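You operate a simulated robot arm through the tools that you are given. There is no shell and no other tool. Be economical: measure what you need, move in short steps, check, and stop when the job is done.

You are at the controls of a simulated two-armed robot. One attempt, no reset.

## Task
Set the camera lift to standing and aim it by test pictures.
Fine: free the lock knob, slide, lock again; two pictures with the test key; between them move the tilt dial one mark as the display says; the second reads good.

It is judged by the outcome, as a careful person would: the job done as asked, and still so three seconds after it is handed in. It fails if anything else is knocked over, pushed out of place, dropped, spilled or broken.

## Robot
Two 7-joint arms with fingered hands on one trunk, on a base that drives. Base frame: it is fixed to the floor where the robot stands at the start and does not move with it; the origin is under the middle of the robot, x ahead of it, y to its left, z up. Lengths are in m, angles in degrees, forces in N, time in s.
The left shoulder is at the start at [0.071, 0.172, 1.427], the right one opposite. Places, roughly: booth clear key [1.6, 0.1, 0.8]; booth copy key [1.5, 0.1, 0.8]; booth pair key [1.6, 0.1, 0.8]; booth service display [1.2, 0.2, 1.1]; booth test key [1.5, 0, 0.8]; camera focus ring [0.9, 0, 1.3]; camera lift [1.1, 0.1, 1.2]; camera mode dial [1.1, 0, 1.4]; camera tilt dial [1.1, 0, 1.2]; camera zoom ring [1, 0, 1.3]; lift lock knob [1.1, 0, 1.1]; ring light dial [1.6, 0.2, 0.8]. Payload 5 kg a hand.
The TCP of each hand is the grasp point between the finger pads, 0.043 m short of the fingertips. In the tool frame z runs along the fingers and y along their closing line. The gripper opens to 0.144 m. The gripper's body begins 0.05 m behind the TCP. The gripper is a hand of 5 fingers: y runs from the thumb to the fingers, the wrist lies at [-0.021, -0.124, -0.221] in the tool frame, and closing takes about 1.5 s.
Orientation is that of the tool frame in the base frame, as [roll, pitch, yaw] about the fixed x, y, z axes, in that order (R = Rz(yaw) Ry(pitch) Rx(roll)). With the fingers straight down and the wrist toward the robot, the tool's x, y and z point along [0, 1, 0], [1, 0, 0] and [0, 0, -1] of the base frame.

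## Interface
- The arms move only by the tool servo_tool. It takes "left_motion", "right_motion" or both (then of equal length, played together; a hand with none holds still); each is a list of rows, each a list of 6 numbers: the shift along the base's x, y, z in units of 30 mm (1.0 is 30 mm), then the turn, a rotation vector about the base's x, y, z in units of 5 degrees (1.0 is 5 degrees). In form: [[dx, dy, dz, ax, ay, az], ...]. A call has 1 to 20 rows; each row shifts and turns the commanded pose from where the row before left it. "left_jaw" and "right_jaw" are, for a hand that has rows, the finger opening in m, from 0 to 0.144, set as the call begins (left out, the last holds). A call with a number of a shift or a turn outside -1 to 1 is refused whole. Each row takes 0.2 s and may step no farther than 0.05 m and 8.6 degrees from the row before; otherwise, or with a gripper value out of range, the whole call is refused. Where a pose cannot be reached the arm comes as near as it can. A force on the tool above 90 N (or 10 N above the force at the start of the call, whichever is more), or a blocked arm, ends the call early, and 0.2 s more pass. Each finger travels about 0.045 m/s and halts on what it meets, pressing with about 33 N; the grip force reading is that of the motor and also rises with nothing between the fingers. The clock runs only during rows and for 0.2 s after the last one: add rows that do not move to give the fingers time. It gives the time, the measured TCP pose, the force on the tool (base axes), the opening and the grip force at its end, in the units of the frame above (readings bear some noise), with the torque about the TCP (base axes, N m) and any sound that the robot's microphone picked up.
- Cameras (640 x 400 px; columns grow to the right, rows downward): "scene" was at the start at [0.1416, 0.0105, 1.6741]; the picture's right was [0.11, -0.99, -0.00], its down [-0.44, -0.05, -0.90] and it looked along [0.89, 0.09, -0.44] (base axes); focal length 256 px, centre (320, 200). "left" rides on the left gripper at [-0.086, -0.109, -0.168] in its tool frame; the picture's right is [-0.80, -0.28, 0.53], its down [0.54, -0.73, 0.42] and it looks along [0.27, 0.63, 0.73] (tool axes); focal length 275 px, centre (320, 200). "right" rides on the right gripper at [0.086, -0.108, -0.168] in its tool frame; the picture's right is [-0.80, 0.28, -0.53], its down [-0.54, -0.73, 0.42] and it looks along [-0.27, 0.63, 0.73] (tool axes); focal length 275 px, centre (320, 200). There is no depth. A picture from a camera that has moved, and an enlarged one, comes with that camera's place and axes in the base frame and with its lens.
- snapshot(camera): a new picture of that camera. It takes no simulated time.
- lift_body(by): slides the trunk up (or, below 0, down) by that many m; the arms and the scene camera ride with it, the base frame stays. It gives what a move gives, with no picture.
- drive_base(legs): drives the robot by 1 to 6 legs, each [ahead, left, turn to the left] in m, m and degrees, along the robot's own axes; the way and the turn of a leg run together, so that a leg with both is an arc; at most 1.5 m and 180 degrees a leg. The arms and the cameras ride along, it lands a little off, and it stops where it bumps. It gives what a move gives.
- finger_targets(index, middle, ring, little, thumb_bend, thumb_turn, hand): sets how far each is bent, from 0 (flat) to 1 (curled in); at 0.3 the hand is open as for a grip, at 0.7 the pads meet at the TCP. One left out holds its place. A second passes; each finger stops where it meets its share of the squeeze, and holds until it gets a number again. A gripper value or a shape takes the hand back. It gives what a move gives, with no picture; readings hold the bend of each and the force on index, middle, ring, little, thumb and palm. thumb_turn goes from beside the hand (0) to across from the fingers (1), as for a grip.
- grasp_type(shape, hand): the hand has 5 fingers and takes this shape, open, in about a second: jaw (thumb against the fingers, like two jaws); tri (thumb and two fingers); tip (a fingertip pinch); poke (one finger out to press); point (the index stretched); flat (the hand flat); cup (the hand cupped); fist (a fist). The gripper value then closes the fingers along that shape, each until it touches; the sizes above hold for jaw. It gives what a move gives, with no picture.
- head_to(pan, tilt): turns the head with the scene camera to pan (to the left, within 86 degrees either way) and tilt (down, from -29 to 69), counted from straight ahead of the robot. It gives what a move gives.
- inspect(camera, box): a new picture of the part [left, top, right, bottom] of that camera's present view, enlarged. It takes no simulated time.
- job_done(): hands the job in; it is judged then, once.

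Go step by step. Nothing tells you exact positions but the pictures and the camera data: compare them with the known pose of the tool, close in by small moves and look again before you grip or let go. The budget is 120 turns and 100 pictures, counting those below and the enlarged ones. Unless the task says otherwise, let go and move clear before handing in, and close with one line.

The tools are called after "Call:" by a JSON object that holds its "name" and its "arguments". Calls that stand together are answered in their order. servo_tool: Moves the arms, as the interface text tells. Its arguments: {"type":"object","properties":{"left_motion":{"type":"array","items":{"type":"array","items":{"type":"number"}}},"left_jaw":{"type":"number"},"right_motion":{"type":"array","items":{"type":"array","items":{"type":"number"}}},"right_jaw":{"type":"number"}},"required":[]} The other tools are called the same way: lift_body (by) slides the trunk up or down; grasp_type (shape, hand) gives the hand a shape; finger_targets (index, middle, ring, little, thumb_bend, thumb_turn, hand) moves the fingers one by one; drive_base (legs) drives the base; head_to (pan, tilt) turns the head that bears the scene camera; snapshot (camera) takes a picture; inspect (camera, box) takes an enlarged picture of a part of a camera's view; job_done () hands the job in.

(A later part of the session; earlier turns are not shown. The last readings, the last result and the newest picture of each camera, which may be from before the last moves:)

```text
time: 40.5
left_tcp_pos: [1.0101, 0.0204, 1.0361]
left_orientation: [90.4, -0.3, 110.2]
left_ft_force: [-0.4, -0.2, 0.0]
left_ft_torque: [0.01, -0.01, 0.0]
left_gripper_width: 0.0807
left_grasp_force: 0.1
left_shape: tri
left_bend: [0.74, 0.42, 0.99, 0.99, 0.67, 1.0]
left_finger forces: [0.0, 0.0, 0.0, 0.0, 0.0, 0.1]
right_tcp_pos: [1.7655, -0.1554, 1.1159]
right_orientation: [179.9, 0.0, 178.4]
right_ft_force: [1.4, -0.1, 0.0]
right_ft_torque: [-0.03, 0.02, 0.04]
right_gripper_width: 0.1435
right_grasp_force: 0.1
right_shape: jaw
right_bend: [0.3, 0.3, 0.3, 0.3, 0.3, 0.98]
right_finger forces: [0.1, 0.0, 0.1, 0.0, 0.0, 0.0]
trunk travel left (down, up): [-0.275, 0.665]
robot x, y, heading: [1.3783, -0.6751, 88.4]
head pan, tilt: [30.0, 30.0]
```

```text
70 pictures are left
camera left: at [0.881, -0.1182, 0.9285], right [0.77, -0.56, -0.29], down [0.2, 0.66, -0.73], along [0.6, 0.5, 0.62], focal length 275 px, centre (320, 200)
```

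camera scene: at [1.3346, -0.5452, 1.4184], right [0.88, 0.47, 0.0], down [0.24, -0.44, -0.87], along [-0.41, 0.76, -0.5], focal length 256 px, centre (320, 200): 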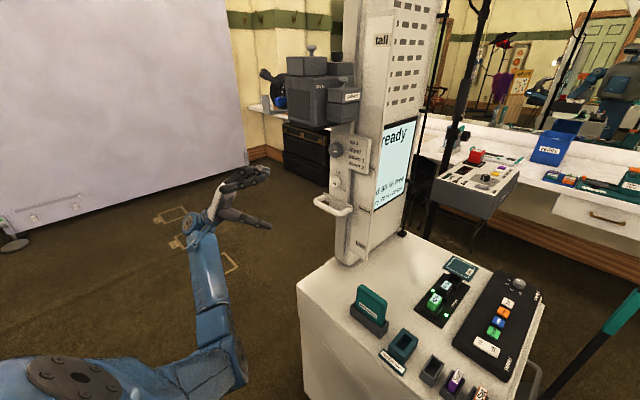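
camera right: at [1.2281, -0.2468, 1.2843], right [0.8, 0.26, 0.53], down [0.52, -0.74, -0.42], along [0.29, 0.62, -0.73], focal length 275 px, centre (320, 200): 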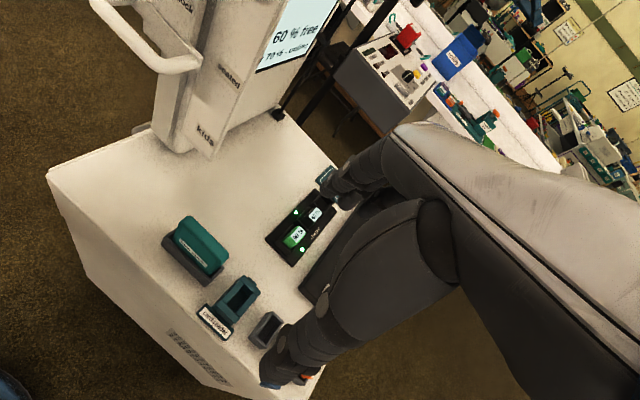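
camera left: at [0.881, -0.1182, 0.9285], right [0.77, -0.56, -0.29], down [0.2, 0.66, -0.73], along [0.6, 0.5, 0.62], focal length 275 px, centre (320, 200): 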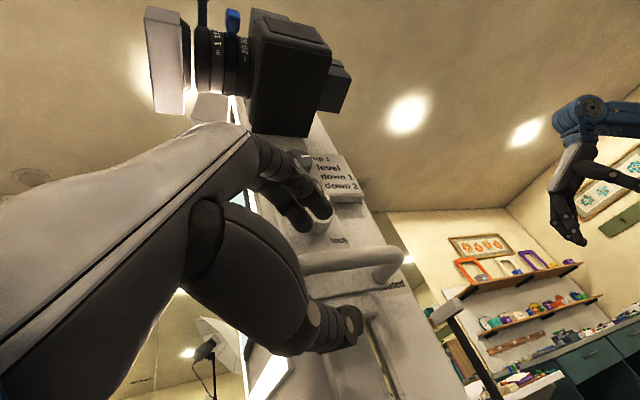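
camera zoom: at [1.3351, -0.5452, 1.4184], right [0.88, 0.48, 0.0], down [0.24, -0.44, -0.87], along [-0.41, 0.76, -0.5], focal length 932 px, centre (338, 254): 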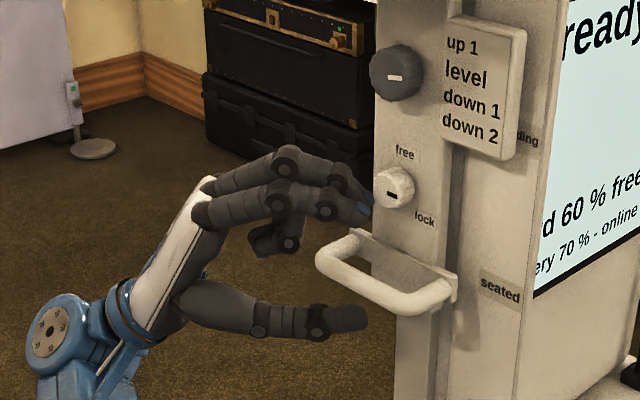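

The bar lies between thumb and fingers. Closing the left hand gently on it.

Call:
{"name": "servo_tool", "arguments": {"left_motion": [[0, 0, 0, 0, 0, 0], [0, 0, 0, 0, 0, 0], [0, 0, 0, 0, 0, 0], [0, 0, 0, 0, 0, 0], [0, 0, 0, 0, 0, 0], [0, 0, 0, 0, 0, 0], [0, 0, 0, 0, 0, 0], [0, 0, 0, 0, 0, 0]], "left_jaw": 0.0}}

Call:
{"name": "inspect", "arguments": {"camera": "scene", "box": [240, 130, 390, 240]}}

```text
time: 42.3
left_tcp_pos: [1.0111, 0.0202, 1.0355]
left_orientation: [90.5, -0.3, 110.4]
left_ft_force: [3.4, 1.3, -5.5]
left_ft_torque: [-0.13, 0.02, -0.05]
left_gripper_width: 0.005
left_grasp_force: 33.3
left_shape: tri
left_bend: [0.7, 0.7, 1.0, 1.0, 0.74, 1.0]
left_finger forces: [16.4, 0.0, 0.0, 0.1, 25.5, 0.0]
right_tcp_pos: [1.7655, -0.1541, 1.1155]
right_orientation: [-179.9, 0.0, 178.4]
right_ft_force: [0.2, -0.4, 0.1]
right_ft_torque: [0.01, 0.04, 0.01]
right_gripper_width: 0.1436
right_grasp_force: 0.1
right_shape: jaw
right_bend: [0.3, 0.3, 0.3, 0.3, 0.3, 0.98]
right_finger forces: [0.0, 0.1, 0.0, 0.0, 0.0, 0.1]
trunk travel left (down, up): [-0.275, 0.665]
robot x, y, heading: [1.3754, -0.6757, 88.5]
head pan, tilt: [30.0, 30.0]
```

```text
3.64 times, centred on (315, 185) of scene
camera zoom: at [1.3348, -0.5443, 1.4182], right [0.88, 0.47, 0.0], down [0.24, -0.44, -0.87], along [-0.41, 0.76, -0.5], focal length 932 px, centre (338, 254)
```

zoom: 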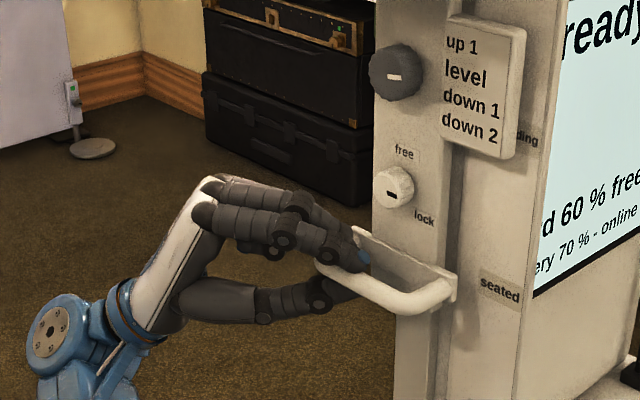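

The left hand holds the bar. Now the right hand: turn fingers toward +y with the wrist to the lower right, in a fingertip-pinch shape.

Call:
{"name": "grasp_type", "arguments": {"shape": "tip", "hand": "right"}}

Call:
{"name": "servo_tool", "arguments": {"right_motion": [[0, -0.5, 0.5, 1, 0, 0], [0, -0.5, 0.5, 1, 0, 0], [0, -0.5, 0, 1, 0, 0], [0, -0.5, 0, 1, 0, 0], [0, -0.5, 0, 1, 0, 0], [0, 0, 0, 1, 0, 0], [0, 0, 0, 1, 0, 0], [0, 0, 0, 1, 0, 0], [0, 0, 0, 1, 0, 0], [0, 0, 0, 1, 0, 0], [0, 0, 0, 1, 0, 0], [0, 0, 0, 1, 0, 0], [0, 0, 0, 1, 0, 0], [0, 0, 0, 1, 0, 0], [0, 0, 0, 1, 0, 0], [0, 0, 0, 1, 0, 0], [0, 0, 0, 1, 0, 0], [0, 0, 0, 1, 0, 0]]}}

Call:
{"name": "servo_tool", "arguments": {"right_motion": [[-1, 0, 0, 0, -1, 0], [-1, 0, 0, 0, -1, 0], [-1, 0, 0, 0, -1, 0], [-1, 0, 0, 0, -1, 0], [-1, 0, 0, 0, -1, 0], [-1, 0, 0, 0, -1, 0], [-1, 0, 0, 0, -1, 0], [-1, 0, 0, 0, -1, 0], [-1, 0, 0, 0, -1, 0], [-1, 0, 0, 0, 0, 0], [-1, 0, 0, 0, 0, 0], [-1, 0, 0, 0, 0, 0], [-1, 0, 0, 0, 0, 0], [-1, 0, 0, 0, 0, 0], [-1, 0, 0, 0, 0, 0], [-1, 0, 0, 0, 0, 0]]}}

Call:
{"name": "snapshot", "arguments": {"camera": "scene"}}

```text
time: 43.2
left_tcp_pos: [1.0107, 0.0201, 1.0354]
left_orientation: [90.4, -0.2, 110.2]
left_ft_force: [5.5, 1.4, -6.9]
left_ft_torque: [-0.14, 0.05, -0.05]
left_gripper_width: 0.0048
left_grasp_force: 32.8
left_shape: tri
left_bend: [0.7, 0.7, 1.0, 1.0, 0.74, 1.0]
left_finger forces: [16.0, 0.1, 0.0, 0.1, 26.3, 0.1]
right_tcp_pos: [1.7642, -0.153, 1.1153]
right_orientation: [-179.9, 0.0, 178.4]
right_ft_force: [0.8, 0.7, -0.3]
right_ft_torque: [0.03, -0.01, 0.0]
right_gripper_width: 0.1439
right_grasp_force: 0.0
right_shape: tip
right_bend: [0.3, 0.98, 0.99, 0.99, 0.3, 0.98]
right_finger forces: [0.0, 0.1, 0.1, 0.0, 0.0, 0.0]
trunk travel left (down, up): [-0.275, 0.665]
robot x, y, heading: [1.381, -0.6784, 88.5]
head pan, tilt: [30.0, 30.0]
```

```text
time: 47.0
left_tcp_pos: [1.01, 0.0213, 1.0364]
left_orientation: [90.5, -0.3, 110.3]
left_ft_force: [6.4, 3.6, -4.2]
left_ft_torque: [-0.05, -0.07, -0.01]
left_gripper_width: 0.0048
left_grasp_force: 33.0
left_shape: tri
left_bend: [0.7, 0.7, 1.0, 1.0, 0.74, 1.0]
left_finger forces: [17.5, 0.0, 0.1, 0.1, 27.8, 0.0]
right_tcp_pos: [1.8709, -0.117, 1.201]
right_orientation: [91.6, -1.2, -179.6]
right_ft_force: [1.6, 1.2, 11.7]
right_ft_torque: [-0.93, -0.19, 0.2]
right_gripper_width: 0.144
right_grasp_force: 0.1
right_shape: tip
right_bend: [0.3, 0.98, 0.99, 0.99, 0.3, 0.97]
right_finger forces: [0.0, 0.0, 0.1, 0.0, 0.0, 0.0]
right hand out of reach, approached as far as the arm can: row 3, 4, 5, 6, 7, 8, 9, 10, 11, 12, 18
trunk travel left (down, up): [-0.275, 0.665]
robot x, y, heading: [1.3784, -0.6772, 88.4]
head pan, tilt: [30.0, 30.0]
```

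```text
time: 50.4
left_tcp_pos: [1.0093, 0.0207, 1.0356]
left_orientation: [90.5, -0.3, 110.1]
left_ft_force: [5.7, 7.2, -2.4]
left_ft_torque: [-0.04, -0.12, 0.1]
left_gripper_width: 0.005
left_grasp_force: 33.2
left_shape: tri
left_bend: [0.7, 0.7, 1.0, 1.0, 0.74, 1.0]
left_finger forces: [18.1, 0.0, 0.0, 0.0, 28.5, 0.0]
right_tcp_pos: [1.7466, -0.1187, 1.2498]
right_orientation: [90.1, 43.3, -179.9]
right_ft_force: [-0.4, -0.1, 0.7]
right_ft_torque: [0.0, 0.05, 0.0]
right_gripper_width: 0.1439
right_grasp_force: 0.0
right_shape: tip
right_bend: [0.3, 0.98, 0.99, 0.99, 0.3, 0.97]
right_finger forces: [0.0, 0.1, 0.0, 0.0, 0.0, 0.0]
right hand out of reach, approached as far as the arm can: row 1, 2, 3, 4, 5, 6, 7, 8, 9, 10, 11, 12, 13, 14, 15, 16
trunk travel left (down, up): [-0.275, 0.665]
robot x, y, heading: [1.3786, -0.6758, 88.6]
head pan, tilt: [30.0, 30.0]
```

```text
68 pictures are left
camera scene: at [1.3352, -0.544, 1.4183], right [0.88, 0.48, 0.0], down [0.24, -0.44, -0.87], along [-0.41, 0.76, -0.5], focal length 256 px, centre (320, 200)
```

scene: 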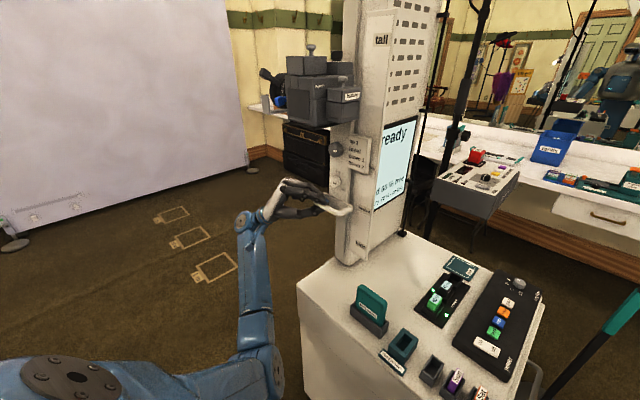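

The right arm was folded too tight out there; nearer the knob the reach is better. I'll step it leftward at a safe height and check it tracks.

Call:
{"name": "servo_tool", "arguments": {"right_motion": [[0, 0, 0, 0, 0, 0], [-0.5, 0, 0, 0, 0, 0], [-0.5, 0, 0, 0, 0, 0]]}}

```text
time: 51.2
left_tcp_pos: [1.0106, 0.0201, 1.0357]
left_orientation: [90.4, -0.2, 110.2]
left_ft_force: [6.5, 7.2, -2.1]
left_ft_torque: [-0.02, -0.14, 0.07]
left_gripper_width: 0.0051
left_grasp_force: 33.0
left_shape: tri
left_bend: [0.7, 0.7, 1.0, 1.0, 0.74, 1.0]
left_finger forces: [18.0, 0.1, 0.0, 0.1, 28.4, 0.0]
right_tcp_pos: [1.7481, -0.1184, 1.2484]
right_orientation: [90.2, 43.4, -179.7]
right_ft_force: [0.9, 0.7, 0.2]
right_ft_torque: [-0.02, 0.01, 0.01]
right_gripper_width: 0.1439
right_grasp_force: 0.0
right_shape: tip
right_bend: [0.3, 0.98, 0.99, 0.99, 0.3, 0.97]
right_finger forces: [0.0, 0.0, 0.0, 0.0, 0.0, 0.0]
right hand out of reach, approached as far as the arm can: row 2, 3
trunk travel left (down, up): [-0.275, 0.665]
robot x, y, heading: [1.3755, -0.6795, 88.6]
head pan, tilt: [30.0, 30.0]
```

Call:
{"name": "servo_tool", "arguments": {"right_motion": [[0, 0, 0, 0, 1, 0], [0, 0, 0, 0, 1, 0], [0, 0, 0, 0, 1, 0], [0, 0, 0, 0, 1, 0], [0, 0, 0, 0, 1, 0], [0, 0, 0, 0, 1, 0], [0, 0, 0, 0, 1, 0], [0, 0, 0, 0, 1, 0], [0, 0, 0, 0, 1, 0]]}}

Call:
{"name": "servo_tool", "arguments": {"right_motion": [[0, 0, 0, -1, 0, 0], [0, 0, 0, -1, 0, 0], [0, 0, 0, -1, 0, 0], [0, 0, 0, -1, 0, 0], [0, 0, 0, -1, 0, 0], [0, 0, 0, -1, 0, 0], [0, 0, 0, -1, 0, 0], [0, 0, 0, -1, 0, 0], [0, 0, 0, -1, 0, 0], [0, 0, 0, -1, 0, 0], [0, 0, 0, -1, 0, 0], [0, 0, 0, -1, 0, 0]]}}

Call:
{"name": "servo_tool", "arguments": {"right_motion": [[-1, 0, 0, 0, 0, 0], [-1, 0, 0, 0, 0, 0], [-1, 0, 0, 0, 0, 0], [-1, 0, 0, 0, 0, 0], [-1, 0, 0, 0, 0, 0], [-1, 0, 0, 0, 0, 0], [-1, 0, 0, 0, 0, 0], [-1, 0, 0, 0, 0, 0], [-1, 0, 0, 0, 0, 0], [-1, 0, 0, 0, 0, 0], [-1, 0, 0, 0, 0, 0], [-1, 0, 0, 0, 0, 0]]}}

```text
time: 53.2
left_tcp_pos: [1.0096, 0.0209, 1.0359]
left_orientation: [90.4, -0.3, 110.1]
left_ft_force: [5.3, 8.2, -1.9]
left_ft_torque: [-0.04, -0.18, 0.06]
left_gripper_width: 0.0049
left_grasp_force: 32.5
left_shape: tri
left_bend: [0.7, 0.7, 1.0, 1.0, 0.74, 1.0]
left_finger forces: [18.4, 0.1, 0.0, 0.1, 28.8, 0.0]
right_tcp_pos: [1.8361, -0.1369, 1.2283]
right_orientation: [91.2, -0.6, -178.5]
right_ft_force: [0.0, 0.5, -0.4]
right_ft_torque: [-0.03, -0.04, -0.02]
right_gripper_width: 0.1438
right_grasp_force: 0.1
right_shape: tip
right_bend: [0.3, 0.98, 0.99, 0.99, 0.3, 0.97]
right_finger forces: [0.0, 0.0, 0.0, 0.0, 0.2, 0.0]
right hand out of reach, approached as far as the arm can: row 1, 2, 3, 4, 5, 6, 7, 8, 9
trunk travel left (down, up): [-0.275, 0.665]
robot x, y, heading: [1.3746, -0.6787, 88.2]
head pan, tilt: [30.0, 30.0]
```

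```text
time: 55.8
left_tcp_pos: [1.0093, 0.0208, 1.0371]
left_orientation: [90.5, -0.3, 110.2]
left_ft_force: [4.1, 7.1, -3.4]
left_ft_torque: [0.0, -0.16, 0.06]
left_gripper_width: 0.0047
left_grasp_force: 33.5
left_shape: tri
left_bend: [0.69, 0.7, 1.0, 1.0, 0.74, 1.0]
left_finger forces: [17.9, 0.0, 0.1, 0.1, 30.8, 0.0]
right_tcp_pos: [1.8613, -0.1155, 1.2224]
right_orientation: [150.2, -0.9, 178.7]
right_ft_force: [1.1, 0.0, 0.6]
right_ft_torque: [-0.01, 0.0, 0.0]
right_gripper_width: 0.1438
right_grasp_force: 0.0
right_shape: tip
right_bend: [0.3, 0.98, 0.99, 0.99, 0.3, 0.98]
right_finger forces: [0.0, 0.1, 0.1, 0.0, 0.1, 0.0]
right hand out of reach, approached as far as the arm can: row 1, 2, 3, 4
trunk travel left (down, up): [-0.275, 0.665]
robot x, y, heading: [1.3753, -0.6808, 88.3]
head pan, tilt: [30.0, 30.0]
```

```text
time: 58.4
left_tcp_pos: [1.0097, 0.0206, 1.0362]
left_orientation: [90.4, -0.3, 110.2]
left_ft_force: [5.5, 8.8, -0.7]
left_ft_torque: [-0.06, -0.13, 0.08]
left_gripper_width: 0.0044
left_grasp_force: 32.7
left_shape: tri
left_bend: [0.69, 0.7, 1.0, 1.0, 0.74, 1.0]
left_finger forces: [18.2, 0.0, 0.0, 0.0, 31.2, 0.0]
right_tcp_pos: [1.5053, -0.1022, 1.2321]
right_orientation: [150.2, -0.8, 178.6]
right_ft_force: [0.1, 0.0, -0.9]
right_ft_torque: [0.01, -0.01, -0.02]
right_gripper_width: 0.144
right_grasp_force: 0.1
right_shape: tip
right_bend: [0.3, 0.98, 0.99, 0.99, 0.3, 0.98]
right_finger forces: [0.0, 0.0, 0.1, 0.1, 0.0, 0.1]
right hand out of reach, approached as far as the arm can: row 5, 6, 7
trunk travel left (down, up): [-0.275, 0.665]
robot x, y, heading: [1.3746, -0.6786, 88.4]
head pan, tilt: [30.0, 30.0]
```

Call:
{"name": "servo_tool", "arguments": {"right_motion": [[-1, 0, 0, 0, 0, 0], [-1, 0, 0, 0, 0, 0], [-1, 0, 0, 0, 0, 0], [-1, 0, 0, 0, 0, 0], [-1, 0, 0, 1, 0, 0], [-0.5, 0, 0, 1, 0, 0], [-0.5, 0, 0, 1, 0, 0], [-0.5, 0, 0, 1, 0, 0], [-0.5, 0, 0, 1, 0, 0], [-0.5, 0, 0, 1, 0, 0], [-0.5, 0, 0, 1, 0, 0], [0, 0, 0, 1, 0, 0], [0, 0, 0, 1, 0, 0], [0, 0, 0, 1, 0, 0], [0, 0, 0, 1, 0, 0], [0, 0, 0, 1, 0, 0]]}}

Call:
{"name": "snapshot", "arguments": {"camera": "scene"}}

```text
time: 62.0
left_tcp_pos: [1.0104, 0.0212, 1.0355]
left_orientation: [90.4, -0.3, 110.2]
left_ft_force: [5.0, 7.9, -1.3]
left_ft_torque: [-0.01, -0.19, 0.1]
left_gripper_width: 0.0042
left_grasp_force: 33.3
left_shape: tri
left_bend: [0.69, 0.7, 1.0, 1.0, 0.74, 1.0]
left_finger forces: [18.2, 0.0, 0.0, 0.1, 31.7, 0.0]
right_tcp_pos: [1.3119, -0.0653, 1.304]
right_orientation: [90.9, -7.4, 176.9]
right_ft_force: [-0.3, -0.2, -0.5]
right_ft_torque: [0.02, 0.01, 0.02]
right_gripper_width: 0.1439
right_grasp_force: 0.1
right_shape: tip
right_bend: [0.3, 0.98, 0.99, 0.99, 0.3, 0.97]
right_finger forces: [0.1, 0.0, 0.0, 0.0, 0.0, 0.0]
right hand out of reach, approached as far as the arm can: row 15, 16
trunk travel left (down, up): [-0.275, 0.665]
robot x, y, heading: [1.3765, -0.6746, 88.3]
head pan, tilt: [30.0, 30.0]
stopped in row 16 (right hand): the arm was blocked; the commanded pose is now the measured one
```

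```text
67 pictures are left
camera scene: at [1.3347, -0.5444, 1.4183], right [0.88, 0.47, 0.0], down [0.24, -0.44, -0.87], along [-0.41, 0.76, -0.5], focal length 256 px, centre (320, 200)
```

scene: 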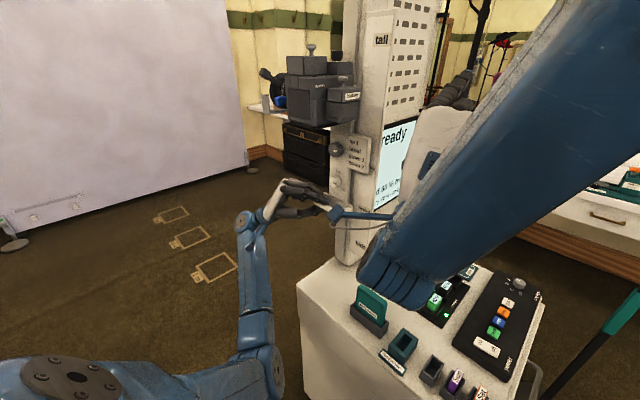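

The right arm is cross-body here and hits its limits. I'll let go of the handle, pull both hands clear, and shift the base left so the knob is in front of the right arm and the handle in front of the left.

Call:
{"name": "servo_tool", "arguments": {"left_motion": [[0, 0, 0, 0, 0, 0], [0, 0, 0, 0, 0, 0], [0, 0, 0, 0, 0, 0], [0, 0, 0, 0, 0, 0], [0, 0, 0, 0, 0, 0], [-0.8, -0.1, 0, 0, 0, 0], [-1, -0.1, 0, 0, 0, 0], [-1, -0.3, 0, 0, 0, 0], [-1, -0.5, 0, 0, 0, 0], [-1, -0.5, 0, 0, 0, 0]], "left_jaw": 0.09}}

Call:
{"name": "servo_tool", "arguments": {"right_motion": [[0, -0.5, 0, -1, 0, 0], [0, -0.5, 0, -1, 0, 0], [0, -0.5, 0, -1, 0, 0], [0, -0.5, 0, -1, 0, 0], [0, -0.5, 0, -1, 0, 0], [0, -0.5, 0, -1, 0, 0], [0, -0.5, 0, -1, 0, 0], [0, -0.5, 0, -1, 0, 0], [0, -0.5, 0, -1, 0, 0], [0, -0.5, 0, -1, 0, 0], [0, 0, 0, -1, 0, 0], [0, 0, 0, -1, 0, 0]]}}

Call:
{"name": "snapshot", "arguments": {"camera": "scene"}}

```text
time: 64.2
left_tcp_pos: [0.8647, -0.0261, 1.0368]
left_orientation: [90.3, -0.3, 110.3]
left_ft_force: [0.3, 0.5, -0.1]
left_ft_torque: [0.02, -0.01, 0.02]
left_gripper_width: 0.0897
left_grasp_force: 0.1
left_shape: tri
left_bend: [0.73, 0.4, 0.99, 0.99, 0.64, 1.0]
left_finger forces: [0.0, 0.0, 0.1, 0.0, 0.0, 0.0]
right_tcp_pos: [1.3108, -0.0669, 1.3031]
right_orientation: [91.0, -7.3, 177.0]
right_ft_force: [-0.5, -0.3, -0.4]
right_ft_torque: [0.0, 0.0, -0.03]
right_gripper_width: 0.144
right_grasp_force: 0.0
right_shape: tip
right_bend: [0.3, 0.98, 0.99, 0.99, 0.3, 0.97]
right_finger forces: [0.1, 0.0, 0.0, 0.0, 0.1, 0.0]
trunk travel left (down, up): [-0.275, 0.665]
robot x, y, heading: [1.3759, -0.6752, 88.4]
head pan, tilt: [30.0, 30.0]
```

```text
time: 66.8
left_tcp_pos: [0.865, -0.0252, 1.0365]
left_orientation: [90.4, -0.3, 110.2]
left_ft_force: [-0.2, 0.6, 0.1]
left_ft_torque: [0.01, 0.0, -0.04]
left_gripper_width: 0.0899
left_grasp_force: 0.1
left_shape: tri
left_bend: [0.73, 0.4, 0.99, 0.99, 0.64, 1.0]
left_finger forces: [0.0, 0.1, 0.0, 0.1, 0.0, 0.0]
right_tcp_pos: [1.311, -0.2178, 1.3002]
right_orientation: [151.0, -1.0, 172.3]
right_ft_force: [0.3, -0.6, -0.5]
right_ft_torque: [-0.03, 0.01, 0.04]
right_gripper_width: 0.1438
right_grasp_force: 0.2
right_shape: tip
right_bend: [0.3, 0.98, 0.99, 0.99, 0.3, 0.97]
right_finger forces: [0.0, 0.0, 0.1, 0.0, 0.0, 0.0]
trunk travel left (down, up): [-0.275, 0.665]
robot x, y, heading: [1.3767, -0.676, 88.4]
head pan, tilt: [30.0, 30.0]
```

```text
66 pictures are left
camera scene: at [1.3347, -0.5443, 1.4183], right [0.88, 0.48, 0.0], down [0.24, -0.44, -0.87], along [-0.41, 0.76, -0.5], focal length 256 px, centre (320, 200)
```

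scene: 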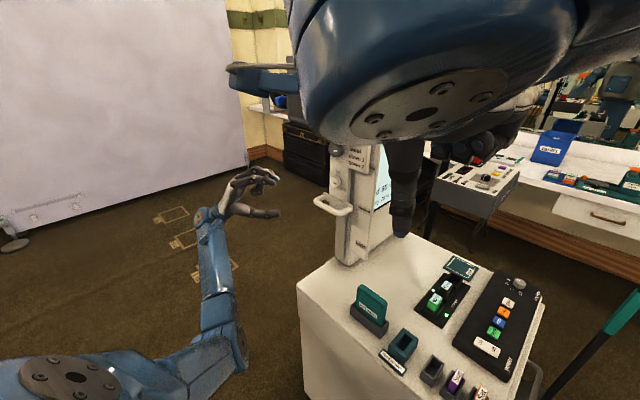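

The right elbow has swung up in front of my head. I'll carry the right hand back out to the right, tool down, to restore a good arm shape.

Call:
{"name": "servo_tool", "arguments": {"right_motion": [[0, -0.3, 0, -1, 0, 0], [0, -0.3, 0, -1, 0, 0], [0, -0.3, 0, -1, 0, 0], [0, -0.3, 0, -1, 0, 0], [0, -0.3, 0, -1, 0, 0.5], [0, -0.3, 0, -0.8, 0, 0.7], [1, 0, 0, 0, 0, 0], [1, 0, 0, 0, 0, 0], [1, 0, 0, 0, 0, 0], [1, 0, 0, 0, 0, 0], [1, 0, 0, 0, 0, 0], [1, 0, 0, 0, 0, 0], [1, 0, 0, 0, 0, 0], [1, 0, 0, 0, 0, 0], [1, 0, 0, 0, 0, 0], [1, 0, 0, 0, 0, 0], [1, 0.5, 0, 0, 0, 0], [1, 0.5, 0, 0, 0, 0], [1, 0.5, 0, 0, 0, 0], [1, 0.5, 0, 0, 0, 0]]}}

Call:
{"name": "snapshot", "arguments": {"camera": "scene"}}

```text
time: 71.0
left_tcp_pos: [0.8654, -0.0264, 1.0383]
left_orientation: [90.3, -0.2, 110.3]
left_ft_force: [1.0, 0.5, 0.8]
left_ft_torque: [0.01, -0.01, 0.01]
left_gripper_width: 0.0896
left_grasp_force: 0.0
left_shape: tri
left_bend: [0.73, 0.4, 0.99, 0.99, 0.64, 1.0]
left_finger forces: [0.0, 0.0, 0.1, 0.1, 0.0, 0.0]
right_tcp_pos: [1.7318, -0.21, 1.3003]
right_orientation: [179.6, 2.3, 178.7]
right_ft_force: [0.7, 0.0, 0.1]
right_ft_torque: [-0.01, 0.03, 0.01]
right_gripper_width: 0.1438
right_grasp_force: 0.0
right_shape: tip
right_bend: [0.3, 0.98, 0.99, 0.99, 0.3, 0.98]
right_finger forces: [0.0, 0.0, 0.0, 0.1, 0.0, 0.1]
trunk travel left (down, up): [-0.275, 0.665]
robot x, y, heading: [1.3738, -0.6771, 88.4]
head pan, tilt: [30.0, 30.0]
```

```text
65 pictures are left
camera scene: at [1.3359, -0.5447, 1.4184], right [0.88, 0.48, 0.0], down [0.24, -0.44, -0.87], along [-0.41, 0.76, -0.5], focal length 256 px, centre (320, 200)
```

scene: 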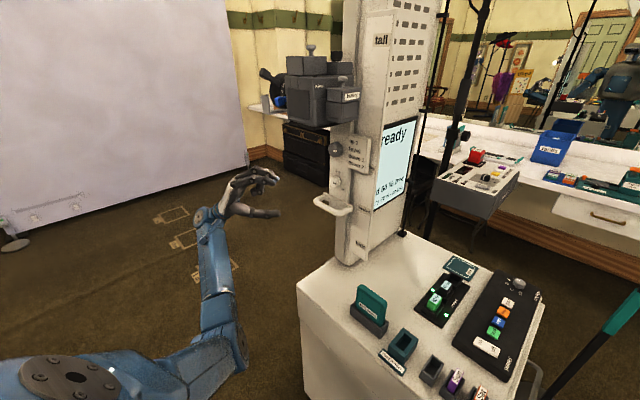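

Arm shape restored. Shifting the base left.

Call:
{"name": "drive_base", "arguments": {"legs": [[-0.03, 0.4, 0]]}}

Call:
{"name": "head_to", "arguments": {"pan": -5, "tilt": 30}}

Call:
{"name": "servo_tool", "arguments": {"right_motion": [[-0.8, 0, 0, 1, 0, 0], [-0.8, 0, 0, 1, 0, 0], [0, 0, 0, 1, 0, 0], [0, 0, 0, 1, 0, 0], [0, 0, 0, 1, 0, 0], [0, 0, 0, 1, 0, 0], [0, 0, -0.5, 1, 0, 0], [0, 0, -0.5, 1, 0, 0], [0, 0, -0.5, 1, 0, 0], [0, 0, -0.5, 1, 0, 0], [0, 0, -0.5, 1, 0, 0], [0, 0, -0.5, 1, 0, 0], [0, 0, -0.5, 1, 0, 0], [0, 0, -0.5, 1, 0, 0], [0, 0, 0, 1, 0, 0], [0, 0, 0, 1, 0, 0], [0, 0, 0, 1, 0, 0], [0, 0, 0, 1, 0, 0]]}}

Call:
{"name": "snapshot", "arguments": {"camera": "scene"}}

```text
time: 73.5
left_tcp_pos: [0.4642, -0.0454, 1.0366]
left_orientation: [90.4, -0.4, 110.5]
left_ft_force: [0.1, -0.6, -0.1]
left_ft_torque: [0.06, 0.0, -0.01]
left_gripper_width: 0.0897
left_grasp_force: 0.0
left_shape: tri
left_bend: [0.73, 0.4, 0.99, 0.99, 0.64, 1.0]
left_finger forces: [0.1, 0.0, 0.0, 0.0, 0.0, 0.1]
right_tcp_pos: [1.3302, -0.2297, 1.3021]
right_orientation: [179.7, 2.3, 178.7]
right_ft_force: [-1.6, 0.5, 0.3]
right_ft_torque: [0.0, -0.07, -0.02]
right_gripper_width: 0.1441
right_grasp_force: 0.2
right_shape: tip
right_bend: [0.3, 0.98, 0.99, 0.99, 0.3, 0.98]
right_finger forces: [0.0, 0.0, 0.0, 0.0, 0.0, 0.0]
trunk travel left (down, up): [-0.275, 0.665]
robot x, y, heading: [0.9794, -0.6941, 88.4]
head pan, tilt: [30.0, 30.0]
```

```text
time: 74.5
left_tcp_pos: [0.464, -0.0451, 1.035]
left_orientation: [90.3, -0.3, 110.2]
left_ft_force: [0.7, -0.6, 0.6]
left_ft_torque: [0.0, 0.02, 0.01]
left_gripper_width: 0.0898
left_grasp_force: 0.1
left_shape: tri
left_bend: [0.73, 0.4, 0.99, 0.99, 0.64, 1.0]
left_finger forces: [0.0, 0.1, 0.1, 0.0, 0.1, 0.1]
right_tcp_pos: [1.3302, -0.2298, 1.3011]
right_orientation: [179.6, 2.3, 178.9]
right_ft_force: [0.7, 1.5, -0.6]
right_ft_torque: [0.03, 0.0, -0.01]
right_gripper_width: 0.144
right_grasp_force: 0.0
right_shape: tip
right_bend: [0.3, 0.98, 0.99, 0.99, 0.3, 0.98]
right_finger forces: [0.1, 0.0, 0.1, 0.0, 0.1, 0.0]
trunk travel left (down, up): [-0.275, 0.665]
robot x, y, heading: [0.9783, -0.6939, 88.5]
head pan, tilt: [-5.0, 30.0]
```

```text
time: 78.3
left_tcp_pos: [0.4645, -0.0449, 1.0367]
left_orientation: [90.4, -0.3, 110.2]
left_ft_force: [0.6, 0.2, -0.2]
left_ft_torque: [0.02, -0.04, 0.0]
left_gripper_width: 0.0898
left_grasp_force: 0.0
left_shape: tri
left_bend: [0.73, 0.4, 0.99, 0.99, 0.64, 1.0]
left_finger forces: [0.0, 0.0, 0.0, 0.0, 0.0, 0.0]
right_tcp_pos: [1.3366, -0.0825, 1.3418]
right_orientation: [114.7, -0.1, 177.4]
right_ft_force: [0.0, -0.9, 0.0]
right_ft_torque: [0.01, 0.03, 0.04]
right_gripper_width: 0.144
right_grasp_force: 0.0
right_shape: tip
right_bend: [0.3, 0.98, 0.99, 0.99, 0.3, 0.98]
right_finger forces: [0.0, 0.0, 0.1, 0.0, 0.0, 0.1]
right hand out of reach, approached as far as the arm can: row 5, 6, 7, 8, 9, 10, 11, 12, 13, 14, 15, 16, 17, 18
trunk travel left (down, up): [-0.275, 0.665]
robot x, y, heading: [0.9752, -0.6937, 88.4]
head pan, tilt: [-5.0, 30.0]
```

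```text
64 pictures are left
camera scene: at [0.9876, -0.5538, 1.4183], right [0.99, -0.11, 0.0], down [-0.06, -0.5, -0.87], along [0.1, 0.86, -0.5], focal length 256 px, centre (320, 200)
```

scene: 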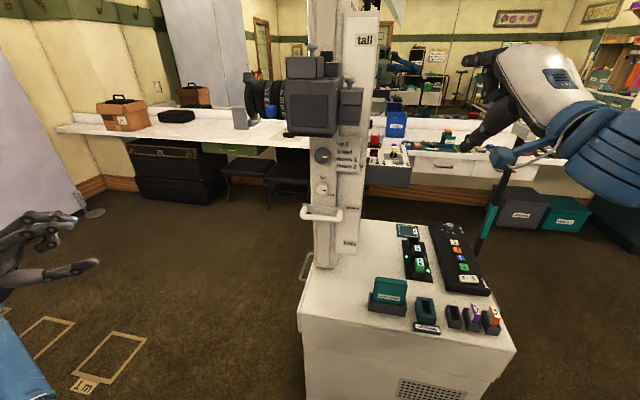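

Pointing +y from here folds the right arm too tightly. Standing diagonally in front-right of the booth (heading ≈45°) makes both hands point inward, which suits both arms. I'll bring the right hand back and drive there, rotating first to keep both hands clear of the camera.

Call:
{"name": "servo_tool", "arguments": {"right_motion": [[0, -0.5, 0, -1, 0, 0], [0, -0.5, 0, -1, 0, 0], [0, -0.5, 0, -1, 0, 0], [0, -0.5, 0, -1, 0, 0], [0, -0.5, 0, -1, 0, 0], [0, -0.5, 0, -1, 0, 0], [0, -0.5, 0, -1, 0, 0], [0, -0.5, 0, -1, 0, 0], [0, -0.5, 0, -1, 0, 0], [0, -0.5, 0, -1, 0, 0], [0, -0.5, 0, -1, 0, 0], [0, -0.2, 0, -1, 0, 0], [0, 0, 0, -1, 0, 0]]}}

Call:
{"name": "drive_base", "arguments": {"legs": [[0, 0, -20], [-0.067, 0.43, 0], [0, 0, -24]]}}

Call:
{"name": "head_to", "arguments": {"pan": 0, "tilt": 25}}

Call:
{"name": "snapshot", "arguments": {"camera": "scene"}}

```text
time: 81.1
left_tcp_pos: [0.4639, -0.0452, 1.0371]
left_orientation: [90.3, -0.3, 110.2]
left_ft_force: [-0.1, -0.8, -0.1]
left_ft_torque: [-0.02, -0.03, 0.0]
left_gripper_width: 0.0898
left_grasp_force: 0.1
left_shape: tri
left_bend: [0.73, 0.4, 0.99, 0.99, 0.64, 1.0]
left_finger forces: [0.1, 0.0, 0.0, 0.0, 0.0, 0.1]
right_tcp_pos: [1.3378, -0.2512, 1.3435]
right_orientation: [179.7, 2.3, 178.8]
right_ft_force: [-0.3, -0.4, -1.5]
right_ft_torque: [-0.03, -0.03, -0.02]
right_gripper_width: 0.144
right_grasp_force: 0.0
right_shape: tip
right_bend: [0.3, 0.98, 0.99, 0.99, 0.3, 0.98]
right_finger forces: [0.0, 0.1, 0.1, 0.1, 0.1, 0.0]
right hand out of reach, approached as far as the arm can: row 1
trunk travel left (down, up): [-0.275, 0.665]
robot x, y, heading: [0.974, -0.6982, 88.3]
head pan, tilt: [-5.0, 30.0]
```

```text
time: 86.1
left_tcp_pos: [0.6342, 0.2249, 1.0376]
left_orientation: [90.3, -0.3, 66.2]
left_ft_force: [-0.2, -0.8, 0.4]
left_ft_torque: [0.03, 0.01, 0.02]
left_gripper_width: 0.0897
left_grasp_force: 0.1
left_shape: tri
left_bend: [0.73, 0.4, 0.99, 0.99, 0.64, 1.0]
left_finger forces: [0.0, 0.1, 0.0, 0.0, 0.0, 0.0]
right_tcp_pos: [1.1203, -0.5303, 1.3419]
right_orientation: [179.6, 2.3, 134.9]
right_ft_force: [-0.2, 0.2, 0.0]
right_ft_torque: [-0.04, 0.04, -0.02]
right_gripper_width: 0.1442
right_grasp_force: 0.0
right_shape: tip
right_bend: [0.3, 0.98, 0.99, 0.99, 0.3, 0.98]
right_finger forces: [0.0, 0.0, 0.0, 0.1, 0.0, 0.0]
trunk travel left (down, up): [-0.275, 0.665]
robot x, y, heading: [0.5542, -0.5992, 44.7]
head pan, tilt: [-5.0, 30.0]
```

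```text
time: 86.7
left_tcp_pos: [0.6346, 0.2247, 1.0379]
left_orientation: [90.4, -0.4, 66.5]
left_ft_force: [-0.7, -0.4, -0.6]
left_ft_torque: [0.02, 0.01, 0.02]
left_gripper_width: 0.0898
left_grasp_force: 0.1
left_shape: tri
left_bend: [0.73, 0.4, 0.99, 0.99, 0.64, 1.0]
left_finger forces: [0.0, 0.0, 0.1, 0.0, 0.0, 0.0]
right_tcp_pos: [1.1205, -0.5295, 1.3431]
right_orientation: [179.7, 2.3, 134.9]
right_ft_force: [0.5, 0.5, -0.3]
right_ft_torque: [-0.01, 0.01, -0.03]
right_gripper_width: 0.1441
right_grasp_force: 0.1
right_shape: tip
right_bend: [0.3, 0.98, 0.99, 0.99, 0.3, 0.98]
right_finger forces: [0.0, 0.0, 0.0, 0.0, 0.0, 0.0]
trunk travel left (down, up): [-0.275, 0.665]
robot x, y, heading: [0.5558, -0.5967, 44.6]
head pan, tilt: [0.0, 25.0]
```

```text
63 pictures are left
camera scene: at [0.654, -0.4979, 1.4263], right [0.7, -0.71, 0.0], down [-0.3, -0.3, -0.91], along [0.65, 0.63, -0.42], focal length 256 px, centre (320, 200)
```

scene: 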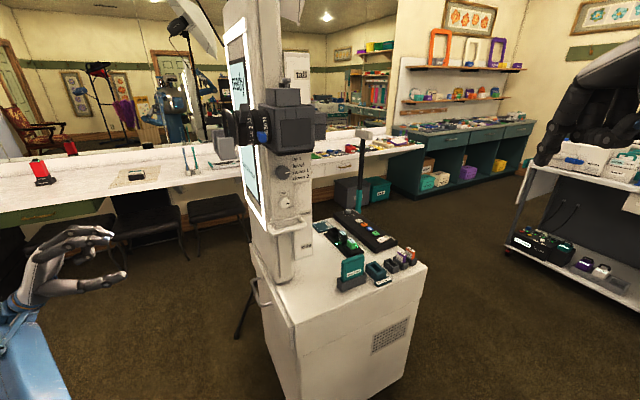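

Good stance. Now the right hand: yaw 45° inward, then pitch fingers toward +y, well short of the booth.

Call:
{"name": "servo_tool", "arguments": {"right_motion": [[0, 0.8, 0, 0, 0, 1], [0, 0.8, 0, 0, 0, 1], [0, 0.8, 0, 0, 0, 1], [0, 0.8, 0, 0, 0, 1], [0, 0.8, 0, 0, 0, 1], [0, 0.8, -0.3, 0, 0, 1], [0, 0.8, -0.3, 0, 0, 1], [0, 0.8, -0.3, 0, 0, 1], [0, 0, -0.3, 0, 0, 1]]}}

Call:
{"name": "servo_tool", "arguments": {"right_motion": [[0, 0, -0.2, 1, 0, 0], [0, 0, -0.2, 1, 0, 0], [0, 0, -0.2, 1, 0, 0], [0, 0, -0.2, 1, 0, 0], [0, 0, -0.2, 1, 0, 0], [0, 0, -0.2, 1, 0, 0], [0, 0, -0.2, 1, 0, 0], [0, 0, -0.2, 1, 0, 0], [0, 0, -0.2, 1, 0, 0], [0, 0, -0.2, 1, 0, 0], [0, 0, -0.2, 1, 0, 0], [0, 0, -0.2, 1, 0, 0], [0, 0, -0.2, 1, 0, 0], [0, 0, -0.2, 1, 0, 0], [0, 0, -0.2, 1, 0, 0], [0, 0, -0.2, 1, 0, 0], [0, 0, -0.2, 1, 0, 0], [0, 0, -0.2, 1, 0, 0]]}}

```text
time: 88.7
left_tcp_pos: [0.6353, 0.2244, 1.0382]
left_orientation: [90.4, -0.3, 66.2]
left_ft_force: [0.8, -0.1, 0.2]
left_ft_torque: [0.04, 0.04, -0.01]
left_gripper_width: 0.0897
left_grasp_force: 0.0
left_shape: tri
left_bend: [0.73, 0.4, 0.99, 0.99, 0.64, 1.0]
left_finger forces: [0.1, 0.1, 0.1, 0.1, 0.0, 0.0]
right_tcp_pos: [1.121, -0.3387, 1.3068]
right_orientation: [179.7, 2.3, -180.0]
right_ft_force: [-0.8, 0.1, 0.4]
right_ft_torque: [0.04, 0.0, -0.01]
right_gripper_width: 0.1441
right_grasp_force: 0.1
right_shape: tip
right_bend: [0.3, 0.98, 0.99, 0.99, 0.3, 0.98]
right_finger forces: [0.0, 0.0, 0.1, 0.0, 0.1, 0.0]
trunk travel left (down, up): [-0.275, 0.665]
robot x, y, heading: [0.5524, -0.5978, 44.4]
head pan, tilt: [0.0, 25.0]
```

```text
time: 92.5
left_tcp_pos: [0.6346, 0.2251, 1.0386]
left_orientation: [90.3, -0.3, 66.3]
left_ft_force: [-0.2, -0.2, 0.4]
left_ft_torque: [-0.02, -0.03, 0.0]
left_gripper_width: 0.0897
left_grasp_force: 0.1
left_shape: tri
left_bend: [0.73, 0.4, 0.99, 0.99, 0.64, 1.0]
left_finger forces: [0.1, 0.0, 0.1, 0.0, 0.0, 0.1]
right_tcp_pos: [1.121, -0.3381, 1.1971]
right_orientation: [89.5, -0.1, 177.6]
right_ft_force: [0.5, 0.9, -0.3]
right_ft_torque: [-0.04, 0.01, -0.02]
right_gripper_width: 0.144
right_grasp_force: 0.0
right_shape: tip
right_bend: [0.3, 0.98, 0.99, 0.99, 0.3, 0.98]
right_finger forces: [0.0, 0.1, 0.0, 0.1, 0.0, 0.1]
trunk travel left (down, up): [-0.275, 0.665]
robot x, y, heading: [0.5548, -0.5958, 44.5]
head pan, tilt: [0.0, 25.0]
```

That works. I'll test the roll range I need (about the y axis), here in free air.

Call:
{"name": "servo_tool", "arguments": {"right_motion": [[0, 0, 0, 0, 1, 0], [0, 0, 0, 0, 1, 0], [0, 0, 0, 0, 1, 0], [0, 0, 0, 0, 1, 0], [0, 0, 0, 0, 1, 0], [0, 0, 0, 0, 1, 0], [0, 0, 0, 0, 1, 0], [0, 0, 0, 0, 1, 0], [0, 0, 0, 0, 1, 0], [0, 0, 0, 0, 1, 0], [0, 0, 0, 0, 1, 0], [0, 0, 0, 0, 1, 0], [0, 0, 0, 0, 1, 0], [0, 0, 0, 0, 1, 0], [0, 0, 0, 0, 1, 0], [0, 0, 0, 0, 1, 0]]}}

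Call:
{"name": "snapshot", "arguments": {"camera": "scene"}}

```text
time: 95.9
left_tcp_pos: [0.6337, 0.2247, 1.0365]
left_orientation: [90.4, -0.3, 66.5]
left_ft_force: [0.2, -0.5, -0.2]
left_ft_torque: [0.0, -0.02, 0.0]
left_gripper_width: 0.09
left_grasp_force: 0.0
left_shape: tri
left_bend: [0.73, 0.4, 0.99, 0.99, 0.64, 1.0]
left_finger forces: [0.0, 0.0, 0.0, 0.1, 0.0, 0.0]
right_tcp_pos: [1.1778, -0.2995, 1.1841]
right_orientation: [103.0, -79.9, 166.5]
right_ft_force: [-0.3, -0.1, -0.4]
right_ft_torque: [-0.01, -0.02, -0.03]
right_gripper_width: 0.144
right_grasp_force: 0.1
right_shape: tip
right_bend: [0.3, 0.98, 0.99, 0.99, 0.3, 0.98]
right_finger forces: [0.1, 0.1, 0.0, 0.1, 0.0, 0.1]
right hand out of reach, approached as far as the arm can: row 7, 8, 9, 10, 11, 12, 13, 14, 15, 16
trunk travel left (down, up): [-0.275, 0.665]
robot x, y, heading: [0.5502, -0.6013, 44.4]
head pan, tilt: [0.0, 25.0]
```

```text
62 pictures are left
camera scene: at [0.6537, -0.4972, 1.4263], right [0.7, -0.71, 0.0], down [-0.3, -0.3, -0.91], along [0.65, 0.63, -0.42], focal length 256 px, centre (320, 200)
```

scene: 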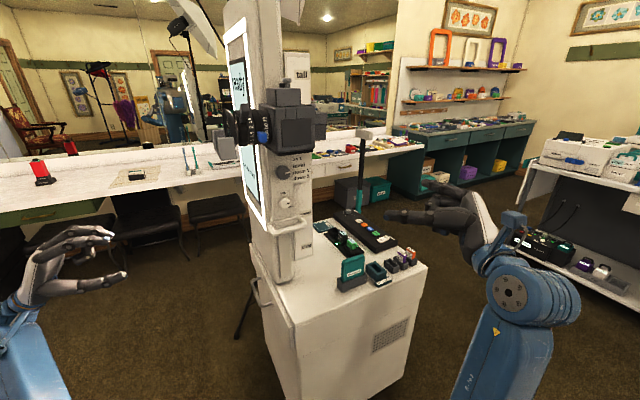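

Roll range is adequate. I'll now bring the right hand in front of the knob, fingertips still ~8 cm short, and look.

Call:
{"name": "servo_tool", "arguments": {"right_motion": [[-0.47, 0.9, -0.32, 0, 0, 0], [-0.47, 0.9, -0.32, 0, 0, 0], [-0.47, 0.9, -0.32, 0, 0, 0], [-0.47, 0.9, -0.32, 0, 0, 0], [-0.47, 0.9, -0.32, 0, 0, 0], [-0.47, 0.9, -0.32, 0, 0, 0], [-0.47, 0.9, -0.32, 0, 0, 0], [-0.47, 0.3, -0.32, 0, 0, 0]], "right_jaw": 0.08}}

Call:
{"name": "snapshot", "arguments": {"camera": "scene"}}

Call:
{"name": "snapshot", "arguments": {"camera": "right"}}

```text
time: 96.5
left_tcp_pos: [0.6354, 0.2242, 1.0374]
left_orientation: [90.4, -0.3, 66.1]
left_ft_force: [1.7, 0.3, -0.1]
left_ft_torque: [0.03, 0.03, 0.02]
left_gripper_width: 0.0899
left_grasp_force: 0.0
left_shape: tri
left_bend: [0.73, 0.4, 0.99, 0.99, 0.64, 1.0]
left_finger forces: [0.1, 0.0, 0.0, 0.0, 0.0, 0.1]
right_tcp_pos: [1.2041, -0.2988, 1.1802]
right_orientation: [109.9, -68.9, 155.4]
right_ft_force: [0.8, -0.3, -0.1]
right_ft_torque: [0.01, 0.0, 0.02]
right_gripper_width: 0.0902
right_grasp_force: 0.1
right_shape: tip
right_bend: [0.29, 0.98, 0.99, 0.99, 0.64, 1.0]
right_finger forces: [0.0, 0.1, 0.1, 0.1, 0.0, 0.1]
right hand out of reach, approached as far as the arm can: row 1, 2, 3
trunk travel left (down, up): [-0.275, 0.665]
robot x, y, heading: [0.5507, -0.6023, 44.4]
head pan, tilt: [0.0, 25.0]
stopped in row 3 (right hand): the arm was blocked; the commanded pose is now the measured one
```

```text
61 pictures are left
camera scene: at [0.6546, -0.4984, 1.4264], right [0.7, -0.71, 0.0], down [-0.3, -0.3, -0.91], along [0.65, 0.63, -0.42], focal length 256 px, centre (320, 200)
```

scene: 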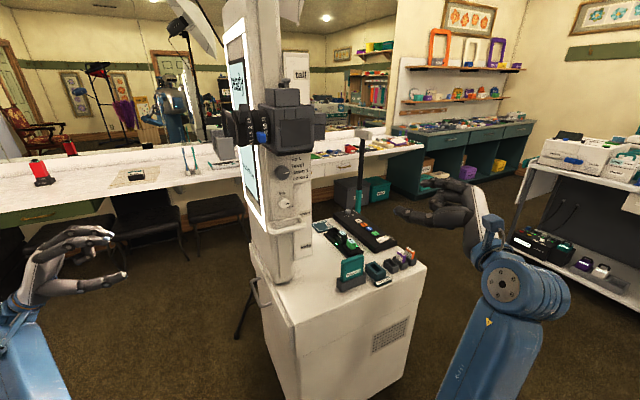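

```text
60 pictures are left
camera right: at [1.0562, -0.443, 1.2453], right [0.47, -0.66, -0.58], down [-0.46, 0.38, -0.8], along [0.75, 0.65, -0.13], focal length 275 px, centre (320, 200)
```

right: 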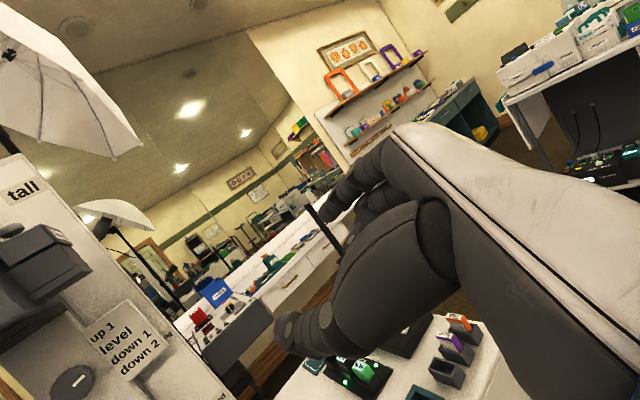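

The wrist is at a limit at that roll this close to me. I'll roll back to about 30° and then advance.

Call:
{"name": "servo_tool", "arguments": {"right_motion": [[0, 0, 0, 0, -1, 0], [0, 0, 0, 0, -1, 0], [0, 0, 0, 0, -1, 0], [0, 0, 0, 0, -1, 0], [0, 0, 0, 0, -1, 0], [0, 0, 0, 0, -1, 0], [0, 0, 0, 0.7, -1, 0.6], [0, 0, 0, 0.7, -1, 0.6]]}}

Call:
{"name": "servo_tool", "arguments": {"right_motion": [[-0.5, 0.8, -0.2, 0, 0, 0], [-0.5, 0.8, -0.2, 0, 0, 0], [-0.5, 0.8, -0.2, 0, 0, 0], [-0.5, 0.8, -0.2, 0, 0, 0], [-0.5, 0.8, -0.2, 0, 0, 0], [-0.5, 0.8, -0.2, 0, 0, 0]]}}

```text
time: 98.3
left_tcp_pos: [0.6361, 0.224, 1.0381]
left_orientation: [90.4, -0.4, 66.3]
left_ft_force: [-0.4, 0.0, 0.4]
left_ft_torque: [0.01, -0.02, 0.01]
left_gripper_width: 0.0896
left_grasp_force: 0.1
left_shape: tri
left_bend: [0.73, 0.4, 0.99, 0.99, 0.64, 1.0]
left_finger forces: [0.0, 0.0, 0.0, 0.0, 0.1, 0.0]
right_tcp_pos: [1.2039, -0.2958, 1.1793]
right_orientation: [84.4, -31.0, -179.4]
right_ft_force: [0.0, -0.2, -1.2]
right_ft_torque: [0.03, 0.01, 0.0]
right_gripper_width: 0.0806
right_grasp_force: 0.0
right_shape: tip
right_bend: [0.73, 0.98, 0.99, 0.99, 0.67, 1.0]
right_finger forces: [0.0, 0.1, 0.1, 0.0, 0.0, 0.1]
trunk travel left (down, up): [-0.275, 0.665]
robot x, y, heading: [0.5521, -0.5981, 44.4]
head pan, tilt: [0.0, 25.0]
```

```text
time: 99.7
left_tcp_pos: [0.6354, 0.2256, 1.0363]
left_orientation: [90.3, -0.2, 66.1]
left_ft_force: [-0.4, 0.3, -0.1]
left_ft_torque: [-0.01, -0.01, -0.02]
left_gripper_width: 0.0899
left_grasp_force: 0.0
left_shape: tri
left_bend: [0.73, 0.4, 0.99, 0.99, 0.64, 1.0]
left_finger forces: [0.0, 0.0, 0.0, 0.1, 0.0, 0.0]
right_tcp_pos: [1.1122, -0.152, 1.1428]
right_orientation: [84.5, -30.9, -179.5]
right_ft_force: [-0.4, 0.7, 0.2]
right_ft_torque: [-0.03, 0.0, -0.01]
right_gripper_width: 0.0802
right_grasp_force: 0.0
right_shape: tip
right_bend: [0.73, 0.98, 0.99, 0.99, 0.67, 1.0]
right_finger forces: [0.0, 0.0, 0.0, 0.0, 0.0, 0.1]
trunk travel left (down, up): [-0.275, 0.665]
robot x, y, heading: [0.5498, -0.6014, 44.2]
head pan, tilt: [0.0, 25.0]
```

Call:
{"name": "servo_tool", "arguments": {"right_motion": [[-0.5, 0.7, -0.4, -0.5, 0, 0.3], [-0.5, 0.7, -0.4, -0.5, 0, 0.3], [-0.5, 0.6, -0.4, 0, 0, 0], [0, 0, 0, 0, 1, 0], [0, 0, 0, 0, 1, 0], [0, 0, 0, 0, 1, 0], [0, 0, 0, 0, 1, 0], [0, 0, 0, 0, 1, 0], [0, 0, 0, 0, 1, 0], [0, 0, 0, 0, 1, 0], [0, 0, 0, 0, 1, 0], [0, 0, 0, 0, 1, 0]]}}

Call:
{"name": "snapshot", "arguments": {"camera": "scene"}}

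```text
time: 101.5
left_tcp_pos: [0.6367, 0.2255, 1.0375]
left_orientation: [90.4, -0.3, 66.3]
left_ft_force: [0.1, 0.4, 0.3]
left_ft_torque: [0.04, 0.0, 0.03]
left_gripper_width: 0.0897
left_grasp_force: 0.1
left_shape: tri
left_bend: [0.73, 0.4, 0.99, 0.99, 0.64, 1.0]
left_finger forces: [0.0, 0.0, 0.0, 0.0, 0.1, 0.0]
right_tcp_pos: [1.1012, -0.114, 1.0724]
right_orientation: [100.3, -45.9, 170.8]
right_ft_force: [-0.4, 0.5, 0.8]
right_ft_torque: [-0.03, -0.01, -0.03]
right_gripper_width: 0.0803
right_grasp_force: 0.0
right_shape: tip
right_bend: [0.73, 0.98, 0.99, 0.99, 0.67, 1.0]
right_finger forces: [0.0, 0.0, 0.0, 0.0, 0.0, 0.0]
trunk travel left (down, up): [-0.275, 0.665]
robot x, y, heading: [0.5518, -0.5992, 44.4]
head pan, tilt: [0.0, 25.0]
stopped in row 8 (right hand): the arm was blocked; the commanded pose is now the measured one
```

```text
59 pictures are left
camera scene: at [0.6539, -0.4978, 1.4263], right [0.7, -0.71, 0.0], down [-0.3, -0.3, -0.91], along [0.65, 0.63, -0.42], focal length 256 px, centre (320, 200)
```

scene: 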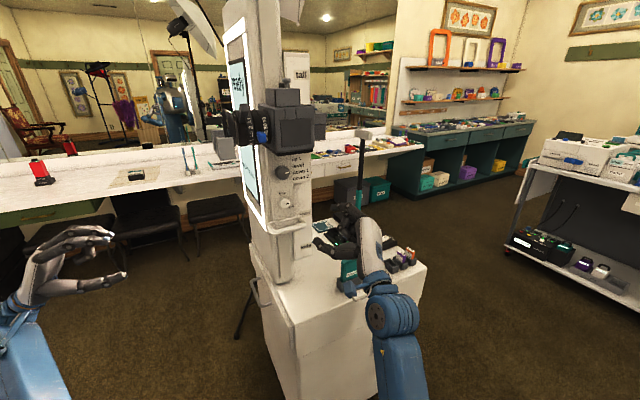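

Roll is limited to about +45° here; let me see how far it goes the other way.

Call:
{"name": "servo_tool", "arguments": {"right_motion": [[-0.5, 0, 0.5, 0, -1, 0], [-0.5, 0, 0.5, 0, -1, 0], [0, 0, 0.1, 0, -1, 0], [0, 0, 0, 0, -1, 0], [0, 0, 0, 0, -1, 0], [0, 0, 0, 0, -1, 0], [0, 0, 0, 0, -1, 0], [0, 0, 0, 0, -1, 0], [0, 0, 0, 0, -1, 0], [0, 0, 0, 0, -1, 0], [0, 0, 0, 0, -1, 0], [0, 0, 0, 0, -1, 0], [0, 0, 0, 0, -1, 0], [0, 0, 0, 0, -1, 0], [0, 0, 0, 0, -1, 0], [0, 0, 0, 0, -1, 0]]}}

Call:
{"name": "inspect", "arguments": {"camera": "scene", "box": [240, 120, 440, 280]}}

```text
time: 104.9
left_tcp_pos: [0.6353, 0.2243, 1.0373]
left_orientation: [90.4, -0.3, 66.3]
left_ft_force: [0.1, 0.3, -0.2]
left_ft_torque: [-0.01, 0.01, -0.02]
left_gripper_width: 0.0898
left_grasp_force: 0.0
left_shape: tri
left_bend: [0.73, 0.4, 0.99, 0.99, 0.64, 1.0]
left_finger forces: [0.0, 0.1, 0.1, 0.0, 0.0, 0.0]
right_tcp_pos: [1.094, -0.1214, 1.1271]
right_orientation: [90.3, 33.2, 173.7]
right_ft_force: [-0.3, -0.5, 0.0]
right_ft_torque: [0.06, 0.0, 0.0]
right_gripper_width: 0.0806
right_grasp_force: 0.1
right_shape: tip
right_bend: [0.73, 0.98, 0.99, 0.99, 0.67, 1.0]
right_finger forces: [0.0, 0.0, 0.0, 0.0, 0.1, 0.1]
right hand out of reach, approached as far as the arm can: row 15, 16
trunk travel left (down, up): [-0.275, 0.665]
robot x, y, heading: [0.5513, -0.5999, 44.4]
head pan, tilt: [0.0, 25.0]
```

```text
2.50 times, centred on (340, 200) of scene
camera zoom: at [0.6543, -0.498, 1.4262], right [0.7, -0.71, 0.0], down [-0.3, -0.3, -0.91], along [0.65, 0.63, -0.42], focal length 641 px, centre (270, 200)
```

zoom: 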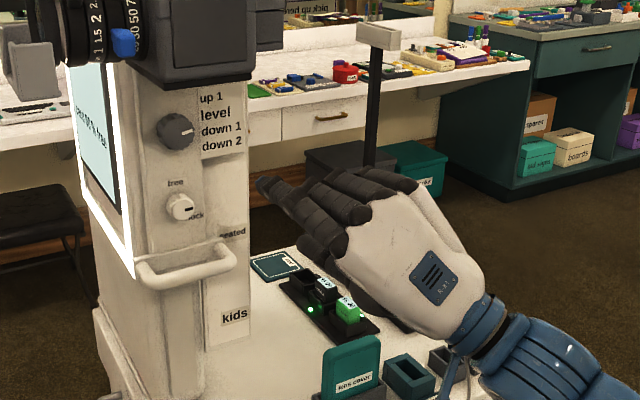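

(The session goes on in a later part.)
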